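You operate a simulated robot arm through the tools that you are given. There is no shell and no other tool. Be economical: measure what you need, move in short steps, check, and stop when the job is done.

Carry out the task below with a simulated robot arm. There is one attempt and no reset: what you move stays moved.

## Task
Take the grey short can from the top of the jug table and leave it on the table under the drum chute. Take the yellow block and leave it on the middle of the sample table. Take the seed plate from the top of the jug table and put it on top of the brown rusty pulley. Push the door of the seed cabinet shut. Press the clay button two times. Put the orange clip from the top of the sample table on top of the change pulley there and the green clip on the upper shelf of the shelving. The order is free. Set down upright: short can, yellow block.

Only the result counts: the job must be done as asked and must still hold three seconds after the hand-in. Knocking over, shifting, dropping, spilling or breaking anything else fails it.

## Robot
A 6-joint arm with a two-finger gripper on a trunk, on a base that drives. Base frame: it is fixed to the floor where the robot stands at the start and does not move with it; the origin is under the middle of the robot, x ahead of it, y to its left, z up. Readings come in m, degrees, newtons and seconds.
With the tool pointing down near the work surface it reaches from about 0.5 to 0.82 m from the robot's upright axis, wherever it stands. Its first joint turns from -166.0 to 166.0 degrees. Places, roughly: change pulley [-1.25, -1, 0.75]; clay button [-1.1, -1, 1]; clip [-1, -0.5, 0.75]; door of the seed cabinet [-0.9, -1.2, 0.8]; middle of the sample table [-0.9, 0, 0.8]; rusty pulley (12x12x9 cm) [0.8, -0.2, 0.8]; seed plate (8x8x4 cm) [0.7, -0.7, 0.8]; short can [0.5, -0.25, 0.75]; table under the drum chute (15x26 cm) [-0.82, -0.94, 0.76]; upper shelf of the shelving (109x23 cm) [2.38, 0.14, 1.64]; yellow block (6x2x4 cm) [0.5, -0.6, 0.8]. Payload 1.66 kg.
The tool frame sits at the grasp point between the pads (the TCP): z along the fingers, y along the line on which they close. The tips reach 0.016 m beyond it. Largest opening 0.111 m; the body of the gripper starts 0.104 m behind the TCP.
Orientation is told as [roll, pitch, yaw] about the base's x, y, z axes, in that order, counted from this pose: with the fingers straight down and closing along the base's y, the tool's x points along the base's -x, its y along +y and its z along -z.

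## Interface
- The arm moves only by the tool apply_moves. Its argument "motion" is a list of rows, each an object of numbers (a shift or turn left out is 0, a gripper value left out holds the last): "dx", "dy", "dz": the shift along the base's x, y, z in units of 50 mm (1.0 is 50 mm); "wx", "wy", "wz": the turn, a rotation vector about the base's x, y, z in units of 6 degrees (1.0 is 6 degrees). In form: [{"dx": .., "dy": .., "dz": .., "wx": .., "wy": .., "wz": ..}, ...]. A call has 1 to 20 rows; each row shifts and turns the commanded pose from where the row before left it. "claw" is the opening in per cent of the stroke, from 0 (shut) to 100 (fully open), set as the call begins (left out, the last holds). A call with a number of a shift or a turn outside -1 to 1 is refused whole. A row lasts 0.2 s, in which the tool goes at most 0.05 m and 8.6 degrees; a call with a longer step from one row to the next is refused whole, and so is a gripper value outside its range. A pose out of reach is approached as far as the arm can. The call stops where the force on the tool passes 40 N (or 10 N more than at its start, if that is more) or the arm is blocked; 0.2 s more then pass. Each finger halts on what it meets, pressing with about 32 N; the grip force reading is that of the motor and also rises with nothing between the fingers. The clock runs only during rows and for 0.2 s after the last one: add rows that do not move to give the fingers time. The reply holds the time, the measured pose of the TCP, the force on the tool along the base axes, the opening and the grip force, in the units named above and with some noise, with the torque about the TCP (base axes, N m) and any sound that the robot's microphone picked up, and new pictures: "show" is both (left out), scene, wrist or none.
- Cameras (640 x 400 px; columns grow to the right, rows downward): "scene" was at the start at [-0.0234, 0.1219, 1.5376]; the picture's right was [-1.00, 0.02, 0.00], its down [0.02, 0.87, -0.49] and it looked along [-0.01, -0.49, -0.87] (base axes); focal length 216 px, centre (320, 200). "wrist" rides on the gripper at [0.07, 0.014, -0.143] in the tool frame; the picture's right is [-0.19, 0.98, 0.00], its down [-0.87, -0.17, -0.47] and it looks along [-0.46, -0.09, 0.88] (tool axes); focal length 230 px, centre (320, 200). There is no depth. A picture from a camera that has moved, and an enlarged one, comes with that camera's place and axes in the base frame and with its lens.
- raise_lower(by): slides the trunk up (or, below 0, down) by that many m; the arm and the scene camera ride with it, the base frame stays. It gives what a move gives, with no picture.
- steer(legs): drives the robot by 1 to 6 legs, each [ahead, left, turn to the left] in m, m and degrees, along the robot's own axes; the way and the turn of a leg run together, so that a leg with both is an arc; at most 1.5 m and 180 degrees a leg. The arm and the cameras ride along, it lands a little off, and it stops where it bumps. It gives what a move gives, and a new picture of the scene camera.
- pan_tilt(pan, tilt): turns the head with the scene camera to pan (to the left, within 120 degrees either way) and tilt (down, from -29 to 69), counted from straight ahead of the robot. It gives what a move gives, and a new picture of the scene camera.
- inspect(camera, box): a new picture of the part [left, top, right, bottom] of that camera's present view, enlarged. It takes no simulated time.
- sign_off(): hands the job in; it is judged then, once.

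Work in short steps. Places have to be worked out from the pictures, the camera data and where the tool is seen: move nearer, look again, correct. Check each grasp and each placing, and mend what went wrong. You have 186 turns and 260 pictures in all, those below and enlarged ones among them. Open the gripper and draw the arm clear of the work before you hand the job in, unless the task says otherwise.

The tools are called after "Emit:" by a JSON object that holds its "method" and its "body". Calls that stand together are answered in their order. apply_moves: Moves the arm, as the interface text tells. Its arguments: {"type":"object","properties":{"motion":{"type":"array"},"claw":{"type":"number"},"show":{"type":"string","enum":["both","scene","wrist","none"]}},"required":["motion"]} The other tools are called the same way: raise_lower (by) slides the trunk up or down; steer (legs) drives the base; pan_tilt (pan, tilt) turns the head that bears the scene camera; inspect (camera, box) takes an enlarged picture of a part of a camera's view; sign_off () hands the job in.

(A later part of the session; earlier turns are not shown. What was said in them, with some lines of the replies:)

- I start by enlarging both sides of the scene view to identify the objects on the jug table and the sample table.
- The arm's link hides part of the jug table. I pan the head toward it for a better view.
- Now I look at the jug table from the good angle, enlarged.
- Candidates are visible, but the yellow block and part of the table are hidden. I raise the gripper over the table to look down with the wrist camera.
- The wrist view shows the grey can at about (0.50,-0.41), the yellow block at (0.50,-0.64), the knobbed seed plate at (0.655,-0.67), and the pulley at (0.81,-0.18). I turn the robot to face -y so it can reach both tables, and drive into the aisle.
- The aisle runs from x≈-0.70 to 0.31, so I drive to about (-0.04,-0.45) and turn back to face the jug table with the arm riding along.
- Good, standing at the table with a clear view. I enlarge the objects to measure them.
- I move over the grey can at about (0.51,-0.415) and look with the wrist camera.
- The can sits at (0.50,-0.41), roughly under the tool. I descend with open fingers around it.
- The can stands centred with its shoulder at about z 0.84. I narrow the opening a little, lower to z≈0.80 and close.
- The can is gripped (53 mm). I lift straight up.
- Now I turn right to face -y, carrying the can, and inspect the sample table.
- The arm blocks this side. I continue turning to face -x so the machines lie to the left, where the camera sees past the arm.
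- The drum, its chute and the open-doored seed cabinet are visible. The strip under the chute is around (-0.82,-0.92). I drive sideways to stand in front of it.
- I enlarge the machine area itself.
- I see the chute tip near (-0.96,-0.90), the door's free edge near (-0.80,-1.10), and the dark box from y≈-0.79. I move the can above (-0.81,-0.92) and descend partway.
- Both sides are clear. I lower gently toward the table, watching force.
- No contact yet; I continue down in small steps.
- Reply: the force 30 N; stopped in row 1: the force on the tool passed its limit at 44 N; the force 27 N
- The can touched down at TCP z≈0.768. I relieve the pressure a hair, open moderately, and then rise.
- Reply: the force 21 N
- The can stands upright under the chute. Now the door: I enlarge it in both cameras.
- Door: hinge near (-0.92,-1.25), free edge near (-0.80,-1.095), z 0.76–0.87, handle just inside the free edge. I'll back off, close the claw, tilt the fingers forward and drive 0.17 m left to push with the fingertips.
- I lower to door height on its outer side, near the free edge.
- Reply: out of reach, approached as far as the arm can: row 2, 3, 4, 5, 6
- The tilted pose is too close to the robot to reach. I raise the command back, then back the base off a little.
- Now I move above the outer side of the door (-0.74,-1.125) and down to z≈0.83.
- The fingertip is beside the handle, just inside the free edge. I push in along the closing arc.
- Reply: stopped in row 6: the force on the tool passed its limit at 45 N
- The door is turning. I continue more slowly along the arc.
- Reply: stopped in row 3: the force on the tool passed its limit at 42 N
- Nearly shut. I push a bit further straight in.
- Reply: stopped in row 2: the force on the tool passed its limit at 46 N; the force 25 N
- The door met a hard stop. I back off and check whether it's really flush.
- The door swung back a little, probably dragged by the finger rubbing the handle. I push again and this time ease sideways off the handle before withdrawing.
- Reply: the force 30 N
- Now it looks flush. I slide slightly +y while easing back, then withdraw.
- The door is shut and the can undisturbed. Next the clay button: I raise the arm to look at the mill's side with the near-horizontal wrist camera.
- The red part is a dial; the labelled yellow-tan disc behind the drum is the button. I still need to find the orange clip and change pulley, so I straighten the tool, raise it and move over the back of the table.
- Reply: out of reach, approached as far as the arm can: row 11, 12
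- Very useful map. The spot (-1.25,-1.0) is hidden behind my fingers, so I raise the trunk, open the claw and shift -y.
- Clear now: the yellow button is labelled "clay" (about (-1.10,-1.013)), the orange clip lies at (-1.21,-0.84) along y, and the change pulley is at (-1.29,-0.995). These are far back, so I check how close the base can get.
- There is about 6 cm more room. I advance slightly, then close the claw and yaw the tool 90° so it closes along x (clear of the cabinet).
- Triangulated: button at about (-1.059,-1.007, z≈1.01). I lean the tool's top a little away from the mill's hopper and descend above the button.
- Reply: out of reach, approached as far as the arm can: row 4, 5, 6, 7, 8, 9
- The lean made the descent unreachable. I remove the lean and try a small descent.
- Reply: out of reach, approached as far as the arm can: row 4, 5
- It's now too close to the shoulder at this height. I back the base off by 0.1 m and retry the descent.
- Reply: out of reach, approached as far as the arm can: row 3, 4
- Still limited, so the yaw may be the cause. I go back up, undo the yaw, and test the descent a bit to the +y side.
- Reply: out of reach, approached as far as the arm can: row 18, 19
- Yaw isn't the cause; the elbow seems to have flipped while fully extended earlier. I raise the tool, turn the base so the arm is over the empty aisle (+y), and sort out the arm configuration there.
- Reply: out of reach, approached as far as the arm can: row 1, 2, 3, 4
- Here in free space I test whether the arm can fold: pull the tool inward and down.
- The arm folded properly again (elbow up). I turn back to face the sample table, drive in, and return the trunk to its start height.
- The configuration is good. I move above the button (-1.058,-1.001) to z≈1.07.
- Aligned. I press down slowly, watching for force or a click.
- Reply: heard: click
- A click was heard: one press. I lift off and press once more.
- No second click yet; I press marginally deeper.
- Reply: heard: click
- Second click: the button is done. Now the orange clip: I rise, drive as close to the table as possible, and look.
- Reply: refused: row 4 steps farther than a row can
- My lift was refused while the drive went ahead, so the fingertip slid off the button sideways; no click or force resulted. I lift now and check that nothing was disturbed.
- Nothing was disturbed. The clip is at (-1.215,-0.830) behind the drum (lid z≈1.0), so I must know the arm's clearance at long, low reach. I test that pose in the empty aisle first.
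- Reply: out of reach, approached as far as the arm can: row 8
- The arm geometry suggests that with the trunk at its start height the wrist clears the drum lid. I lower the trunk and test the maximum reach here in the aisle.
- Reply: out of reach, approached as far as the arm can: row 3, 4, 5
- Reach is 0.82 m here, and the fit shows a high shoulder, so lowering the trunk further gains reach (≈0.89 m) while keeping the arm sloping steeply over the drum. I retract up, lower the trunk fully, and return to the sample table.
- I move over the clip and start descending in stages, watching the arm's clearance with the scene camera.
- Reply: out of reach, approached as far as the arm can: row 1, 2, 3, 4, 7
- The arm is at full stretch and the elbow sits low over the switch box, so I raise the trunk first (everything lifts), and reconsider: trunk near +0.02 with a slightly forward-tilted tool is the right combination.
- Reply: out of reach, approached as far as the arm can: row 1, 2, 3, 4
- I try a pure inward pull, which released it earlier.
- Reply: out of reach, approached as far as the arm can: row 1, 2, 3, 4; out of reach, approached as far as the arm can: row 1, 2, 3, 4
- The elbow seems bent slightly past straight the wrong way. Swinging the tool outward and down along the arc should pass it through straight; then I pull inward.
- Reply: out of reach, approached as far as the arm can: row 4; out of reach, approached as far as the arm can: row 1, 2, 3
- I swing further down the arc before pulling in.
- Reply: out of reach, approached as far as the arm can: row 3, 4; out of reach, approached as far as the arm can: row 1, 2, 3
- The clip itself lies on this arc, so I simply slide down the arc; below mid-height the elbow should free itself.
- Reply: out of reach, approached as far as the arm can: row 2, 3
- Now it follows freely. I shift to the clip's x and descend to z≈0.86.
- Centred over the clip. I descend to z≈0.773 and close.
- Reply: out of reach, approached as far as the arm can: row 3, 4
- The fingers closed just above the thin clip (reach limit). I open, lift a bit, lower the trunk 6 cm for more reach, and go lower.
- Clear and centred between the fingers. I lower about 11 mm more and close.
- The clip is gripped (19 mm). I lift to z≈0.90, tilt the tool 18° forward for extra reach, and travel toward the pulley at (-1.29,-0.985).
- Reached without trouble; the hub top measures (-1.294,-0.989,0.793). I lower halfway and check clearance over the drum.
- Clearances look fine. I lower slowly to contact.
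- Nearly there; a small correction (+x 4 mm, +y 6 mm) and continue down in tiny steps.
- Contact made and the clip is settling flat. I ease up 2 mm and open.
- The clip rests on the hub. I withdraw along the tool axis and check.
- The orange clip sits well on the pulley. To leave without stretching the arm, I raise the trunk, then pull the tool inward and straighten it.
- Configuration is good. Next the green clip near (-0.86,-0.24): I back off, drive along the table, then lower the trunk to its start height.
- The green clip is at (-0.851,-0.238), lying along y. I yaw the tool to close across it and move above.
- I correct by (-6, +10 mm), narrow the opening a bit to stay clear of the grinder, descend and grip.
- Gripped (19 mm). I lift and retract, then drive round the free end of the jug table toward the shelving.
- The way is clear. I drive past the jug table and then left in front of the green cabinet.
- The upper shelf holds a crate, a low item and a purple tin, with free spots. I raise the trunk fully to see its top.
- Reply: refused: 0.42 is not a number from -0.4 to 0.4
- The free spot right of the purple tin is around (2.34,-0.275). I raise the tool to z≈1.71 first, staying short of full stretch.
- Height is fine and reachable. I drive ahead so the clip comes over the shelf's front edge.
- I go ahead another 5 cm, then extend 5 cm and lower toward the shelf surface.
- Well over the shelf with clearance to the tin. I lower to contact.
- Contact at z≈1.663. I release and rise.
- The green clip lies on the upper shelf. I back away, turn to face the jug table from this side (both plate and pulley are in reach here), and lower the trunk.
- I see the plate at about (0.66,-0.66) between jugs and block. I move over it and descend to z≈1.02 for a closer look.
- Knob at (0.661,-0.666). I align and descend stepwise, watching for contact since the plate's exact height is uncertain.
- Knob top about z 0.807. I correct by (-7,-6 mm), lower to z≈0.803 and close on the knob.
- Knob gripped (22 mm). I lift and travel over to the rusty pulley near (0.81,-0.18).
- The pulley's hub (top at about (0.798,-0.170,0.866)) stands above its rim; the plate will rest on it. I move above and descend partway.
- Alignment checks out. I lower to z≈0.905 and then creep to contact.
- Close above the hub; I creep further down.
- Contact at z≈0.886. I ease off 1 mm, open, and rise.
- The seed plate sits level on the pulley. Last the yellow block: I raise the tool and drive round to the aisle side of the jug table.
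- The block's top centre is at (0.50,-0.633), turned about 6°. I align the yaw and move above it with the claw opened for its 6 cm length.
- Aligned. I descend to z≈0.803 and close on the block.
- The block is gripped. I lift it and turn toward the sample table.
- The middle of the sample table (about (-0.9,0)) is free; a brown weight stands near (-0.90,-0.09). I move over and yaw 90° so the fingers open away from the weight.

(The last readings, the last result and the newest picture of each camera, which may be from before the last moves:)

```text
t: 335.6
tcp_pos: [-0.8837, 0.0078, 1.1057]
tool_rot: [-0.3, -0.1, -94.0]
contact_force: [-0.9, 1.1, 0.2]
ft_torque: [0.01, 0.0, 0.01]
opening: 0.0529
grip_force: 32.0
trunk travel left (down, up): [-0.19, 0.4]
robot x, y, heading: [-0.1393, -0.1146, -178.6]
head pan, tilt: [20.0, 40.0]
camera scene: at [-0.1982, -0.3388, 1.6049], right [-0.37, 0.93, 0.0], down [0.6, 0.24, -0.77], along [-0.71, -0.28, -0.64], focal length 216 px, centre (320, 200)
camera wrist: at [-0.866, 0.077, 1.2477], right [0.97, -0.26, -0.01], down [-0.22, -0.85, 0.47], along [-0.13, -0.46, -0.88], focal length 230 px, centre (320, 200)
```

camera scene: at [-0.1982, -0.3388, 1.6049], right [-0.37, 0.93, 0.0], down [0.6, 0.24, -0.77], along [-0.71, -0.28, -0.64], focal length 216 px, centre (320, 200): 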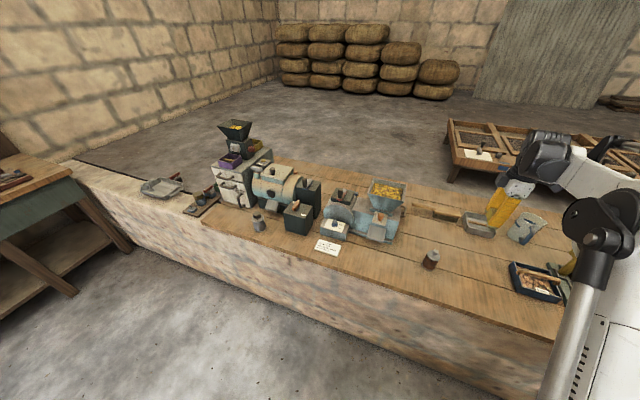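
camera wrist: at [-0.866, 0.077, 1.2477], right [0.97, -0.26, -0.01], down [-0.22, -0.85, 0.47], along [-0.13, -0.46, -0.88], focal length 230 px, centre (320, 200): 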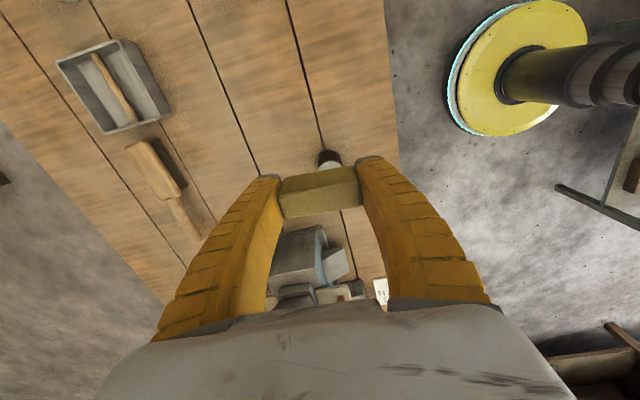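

The weight is at y≈-0.09, clear. I lower the block at (-0.90,0.01), creeping at the end.

Emit:
{"method": "apply_moves", "body": {"motion": [{"dx": -0.3, "dy": 0.05, "dz": -0.6}, {"dz": -0.8}, {"dz": -0.8}, {"dz": -0.8}, {"dz": -0.8}, {"dz": -0.8}, {"dz": -0.8}, {"dz": -0.5}, {"dz": 0}], "show": "wrist"}}

Emit:
{"method": "apply_moves", "body": {"motion": [{"dz": -0.1}, {"dz": -0.1}, {"dz": 0}], "show": "none"}}

```text
t: 337.6
tcp_pos: [-0.8987, 0.01, 0.8082]
tool_rot: [-0.2, 0.1, -93.9]
contact_force: [0.5, 0.1, 0.0]
ft_torque: [0.01, -0.03, 0.04]
opening: 0.0527
grip_force: 32.0
trunk travel left (down, up): [-0.19, 0.4]
robot x, y, heading: [-0.1401, -0.1145, -178.6]
head pan, tilt: [20.0, 40.0]
camera wrist: at [-0.8798, 0.0801, 0.95], right [0.97, -0.26, -0.01], down [-0.22, -0.85, 0.47], along [-0.13, -0.46, -0.88], focal length 230 px, centre (320, 200)
```

wrist: 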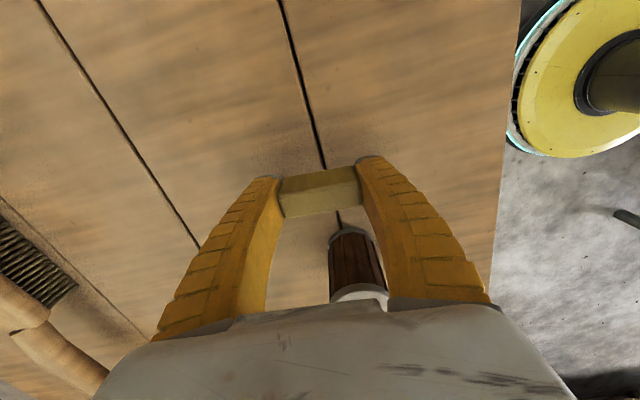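

```text
t: 338.4
tcp_pos: [-0.8989, 0.0105, 0.7979]
tool_rot: [-0.3, -0.2, -94.0]
contact_force: [-0.6, 0.2, -1.6]
ft_torque: [-0.02, 0.0, 0.0]
opening: 0.0525
grip_force: 31.8
trunk travel left (down, up): [-0.19, 0.4]
robot x, y, heading: [-0.1422, -0.1166, -178.4]
head pan, tilt: [20.0, 40.0]
```

Emit:
{"method": "apply_moves", "body": {"motion": [{"dz": -0.1}, {"dz": -0.1}, {"dz": -0.08}, {"dz": 0}], "show": "none"}}

Emit:
{"method": "apply_moves", "body": {"motion": [{"dz": -0.06}, {"dz": -0.06}, {"dz": 0}], "show": "none"}}

```text
t: 339.4
tcp_pos: [-0.8995, 0.0094, 0.7852]
tool_rot: [-0.3, 0.0, -94.1]
contact_force: [0.9, 0.7, 0.2]
ft_torque: [0.01, 0.01, -0.03]
opening: 0.0527
grip_force: 32.2
trunk travel left (down, up): [-0.19, 0.4]
robot x, y, heading: [-0.1415, -0.1139, -178.7]
head pan, tilt: [20.0, 40.0]
```

```text
t: 340.2
tcp_pos: [-0.8992, 0.0084, 0.7809]
tool_rot: [-0.2, 0.0, -94.0]
contact_force: [0.6, 0.2, -0.7]
ft_torque: [-0.01, 0.02, 0.03]
opening: 0.0527
grip_force: 31.6
trunk travel left (down, up): [-0.19, 0.4]
robot x, y, heading: [-0.1387, -0.1186, -178.4]
head pan, tilt: [20.0, 40.0]
```

Emit:
{"method": "apply_moves", "body": {"motion": [{"dz": -0.06}, {"dz": -0.06}, {"dz": 0}], "show": "none"}}

Emit:
{"method": "apply_moves", "body": {"motion": [{"dz": -0.05}, {"dz": -0.05}, {"dz": 0}], "show": "wrist"}}

```text
t: 341.0
tcp_pos: [-0.8993, 0.008, 0.7735]
tool_rot: [-0.3, -0.2, -94.0]
contact_force: [-0.3, -0.8, -0.9]
ft_torque: [0.03, 0.02, 0.01]
opening: 0.0529
grip_force: 32.2
trunk travel left (down, up): [-0.19, 0.4]
robot x, y, heading: [-0.1423, -0.1146, -178.7]
head pan, tilt: [20.0, 40.0]
```

```text
t: 341.8
tcp_pos: [-0.8974, 0.0089, 0.7688]
tool_rot: [-0.5, 0.0, -94.0]
contact_force: [-9.1, -0.4, 26.3]
ft_torque: [0.02, 0.12, 0.02]
opening: 0.0572
grip_force: 32.0
trunk travel left (down, up): [-0.19, 0.4]
robot x, y, heading: [-0.1419, -0.116, -178.3]
head pan, tilt: [20.0, 40.0]
camera wrist: at [-0.8794, 0.0782, 0.912], right [0.97, -0.26, -0.01], down [-0.22, -0.85, 0.47], along [-0.13, -0.46, -0.88], focal length 230 px, centre (320, 200)
```

wrist: 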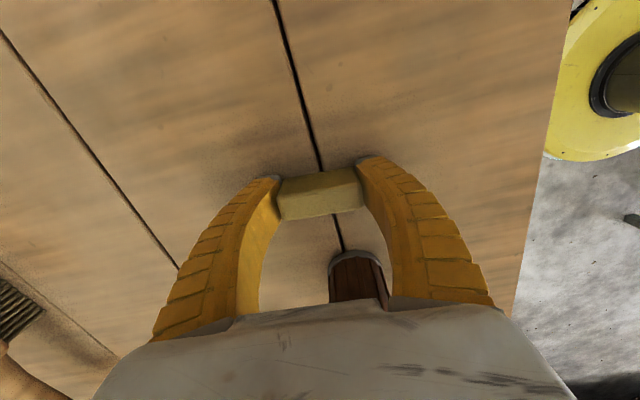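

Contact (26 N) at z≈0.769. I ease up slightly, open and rise.

Emit:
{"method": "apply_moves", "body": {"motion": [{"dz": 0.04}, {"dz": 0}], "show": "none"}}

Emit:
{"method": "apply_moves", "body": {"motion": [{"dz": 0}, {"dz": 0}, {"dz": 0}, {"dz": 0.3}, {"dz": 0.6}, {"dz": 0.8}, {"dz": 0.8}, {"dz": 0.8}, {"dz": 0}], "claw": 85, "show": "both"}}

Emit:
{"method": "inspect", "body": {"camera": "wrist", "box": [220, 60, 420, 220]}}

```text
t: 342.4
tcp_pos: [-0.8982, 0.0082, 0.7722]
tool_rot: [-0.3, -0.1, -94.1]
contact_force: [-6.2, -0.2, 21.2]
ft_torque: [0.01, 0.16, -0.01]
opening: 0.055
grip_force: 32.0
trunk travel left (down, up): [-0.19, 0.4]
robot x, y, heading: [-0.1415, -0.1152, -178.3]
head pan, tilt: [20.0, 40.0]
```

```text
t: 344.4
tcp_pos: [-0.897, 0.0089, 0.9364]
tool_rot: [-0.3, 0.1, -94.1]
contact_force: [0.1, -0.2, 0.3]
ft_torque: [-0.01, 0.01, -0.04]
opening: 0.0952
grip_force: 0.3
trunk travel left (down, up): [-0.19, 0.4]
robot x, y, heading: [-0.1423, -0.1135, -178.4]
head pan, tilt: [20.0, 40.0]
camera scene: at [-0.1982, -0.3388, 1.6048], right [-0.37, 0.93, 0.0], down [0.6, 0.24, -0.77], along [-0.71, -0.28, -0.64], focal length 216 px, centre (320, 200)
camera wrist: at [-0.8783, 0.0775, 1.0781], right [0.97, -0.26, -0.01], down [-0.22, -0.85, 0.47], along [-0.13, -0.46, -0.88], focal length 230 px, centre (320, 200)
```

scene: 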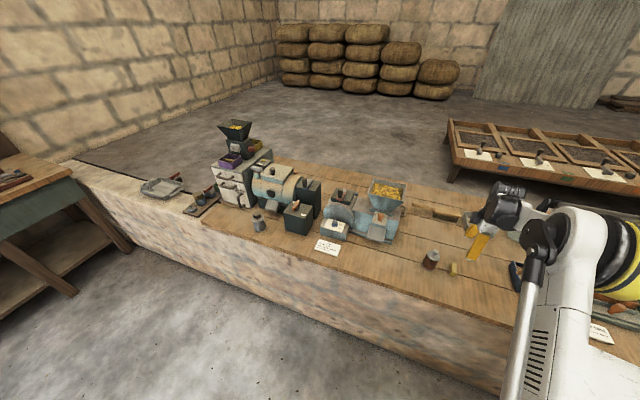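
wrist: 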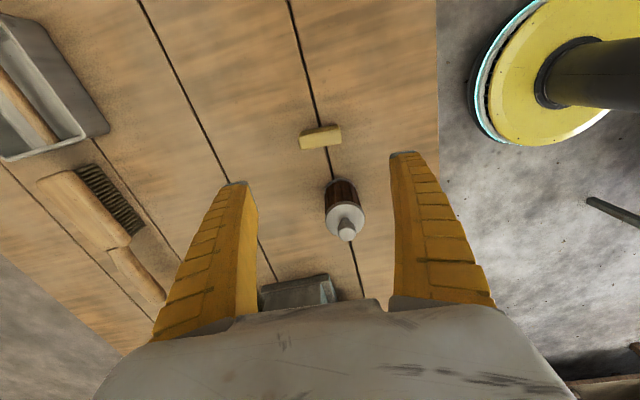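

```text
2.50 times, centred on (320, 140) of wrist
camera zoom: at [-0.8783, 0.0775, 1.0781], right [0.97, -0.26, -0.01], down [-0.22, -0.85, 0.47], along [-0.13, -0.46, -0.88], focal length 575 px, centre (320, 350)
```

zoom: 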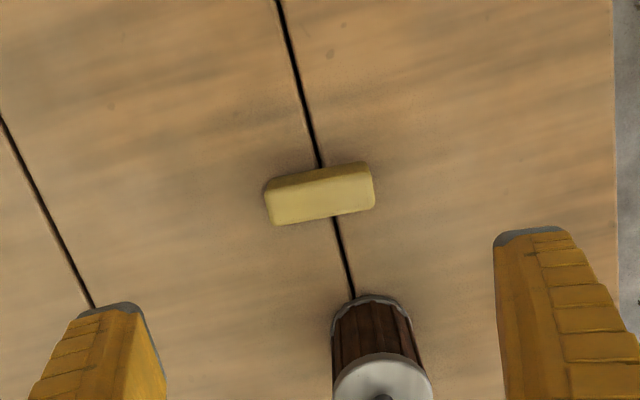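

The block stands where intended. I withdraw the arm and check the can, door and clip from here.

Emit:
{"method": "apply_moves", "body": {"motion": [{"dz": 0.8}, {"dz": 0.8}, {"dz": 0.6, "dx": 0.5}, {"dx": 0.8}, {"dx": 0.8}, {"dx": 0.8}, {"dz": 0}], "claw": 100, "show": "none"}}

Emit:
{"method": "inspect", "body": {"camera": "scene", "box": [180, 110, 340, 260]}}

Emit:
{"method": "inspect", "body": {"camera": "scene", "box": [380, 170, 540, 310]}}

```text
t: 346.0
tcp_pos: [-0.7526, 0.0093, 1.0453]
tool_rot: [-0.3, 0.0, -94.0]
contact_force: [0.5, 0.7, 0.6]
ft_torque: [0.03, 0.02, -0.01]
opening: 0.1111
grip_force: 0.0
trunk travel left (down, up): [-0.19, 0.4]
robot x, y, heading: [-0.1388, -0.1185, -178.7]
head pan, tilt: [20.0, 40.0]
```

```text
2.67 times, centred on (260, 185) of scene
camera zoom: at [-0.1985, -0.3388, 1.6049], right [-0.37, 0.93, 0.0], down [0.6, 0.24, -0.77], along [-0.71, -0.28, -0.64], focal length 577 px, centre (480, 240)
```

zoom: 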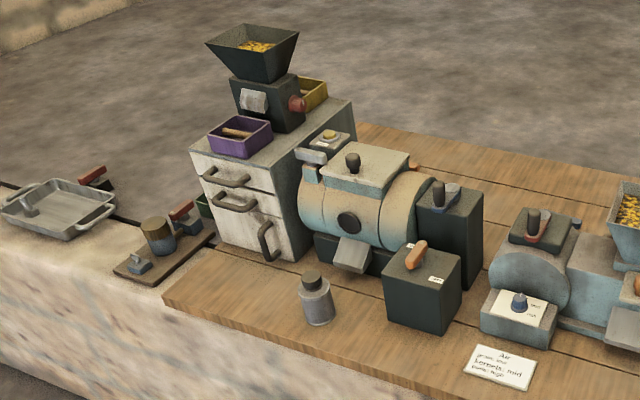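

```text
2.86 times, centred on (460, 240) of scene
camera zoom: at [-0.1985, -0.3388, 1.6049], right [-0.37, 0.93, 0.0], down [0.6, 0.24, -0.77], along [-0.71, -0.28, -0.64], focal length 619 px, centre (-80, 86)
```

zoom: 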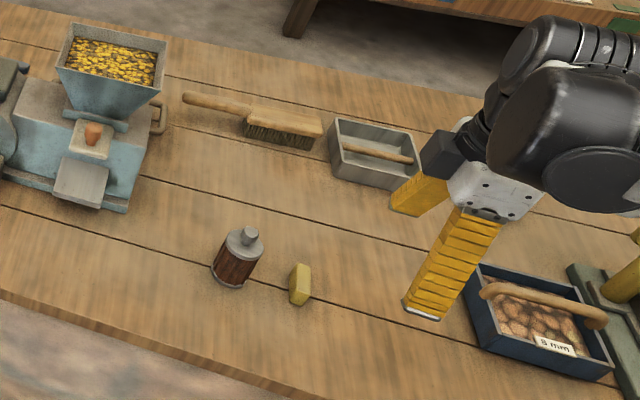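

Everything is in place: the can is upright under the chute, the door is flush, the orange clip end shows on the pulley, and the block stands mid-table. The gripper is open and clear, so I hand in.

Emit:
{"method": "sign_off", "body": {}}

```text
The job is handed in.
```

I finished every part of the job and handed it in; the hand-in gave no verdict.

- **Grey short can:** standing upright on the table under the drum chute.
- **Yellow block:** standing on the sample table at about (-0.90, 0.01), beside the brown weight.
- **Seed plate:** resting level on the hub of the rusty pulley.
- **Seed cabinet door:** pushed shut, and still flush in the last view.
- **Clay button:** pressed twice, with a click heard each time. After the second press the closed fingertip slid off the button sideways. No further click or force followed, and nothing looked disturbed.
- **Orange clip:** lying across the hub of the change pulley.
- **Green clip:** on the upper shelf of the shelving, beside the purple tin.

The gripper is open and clear of the work.
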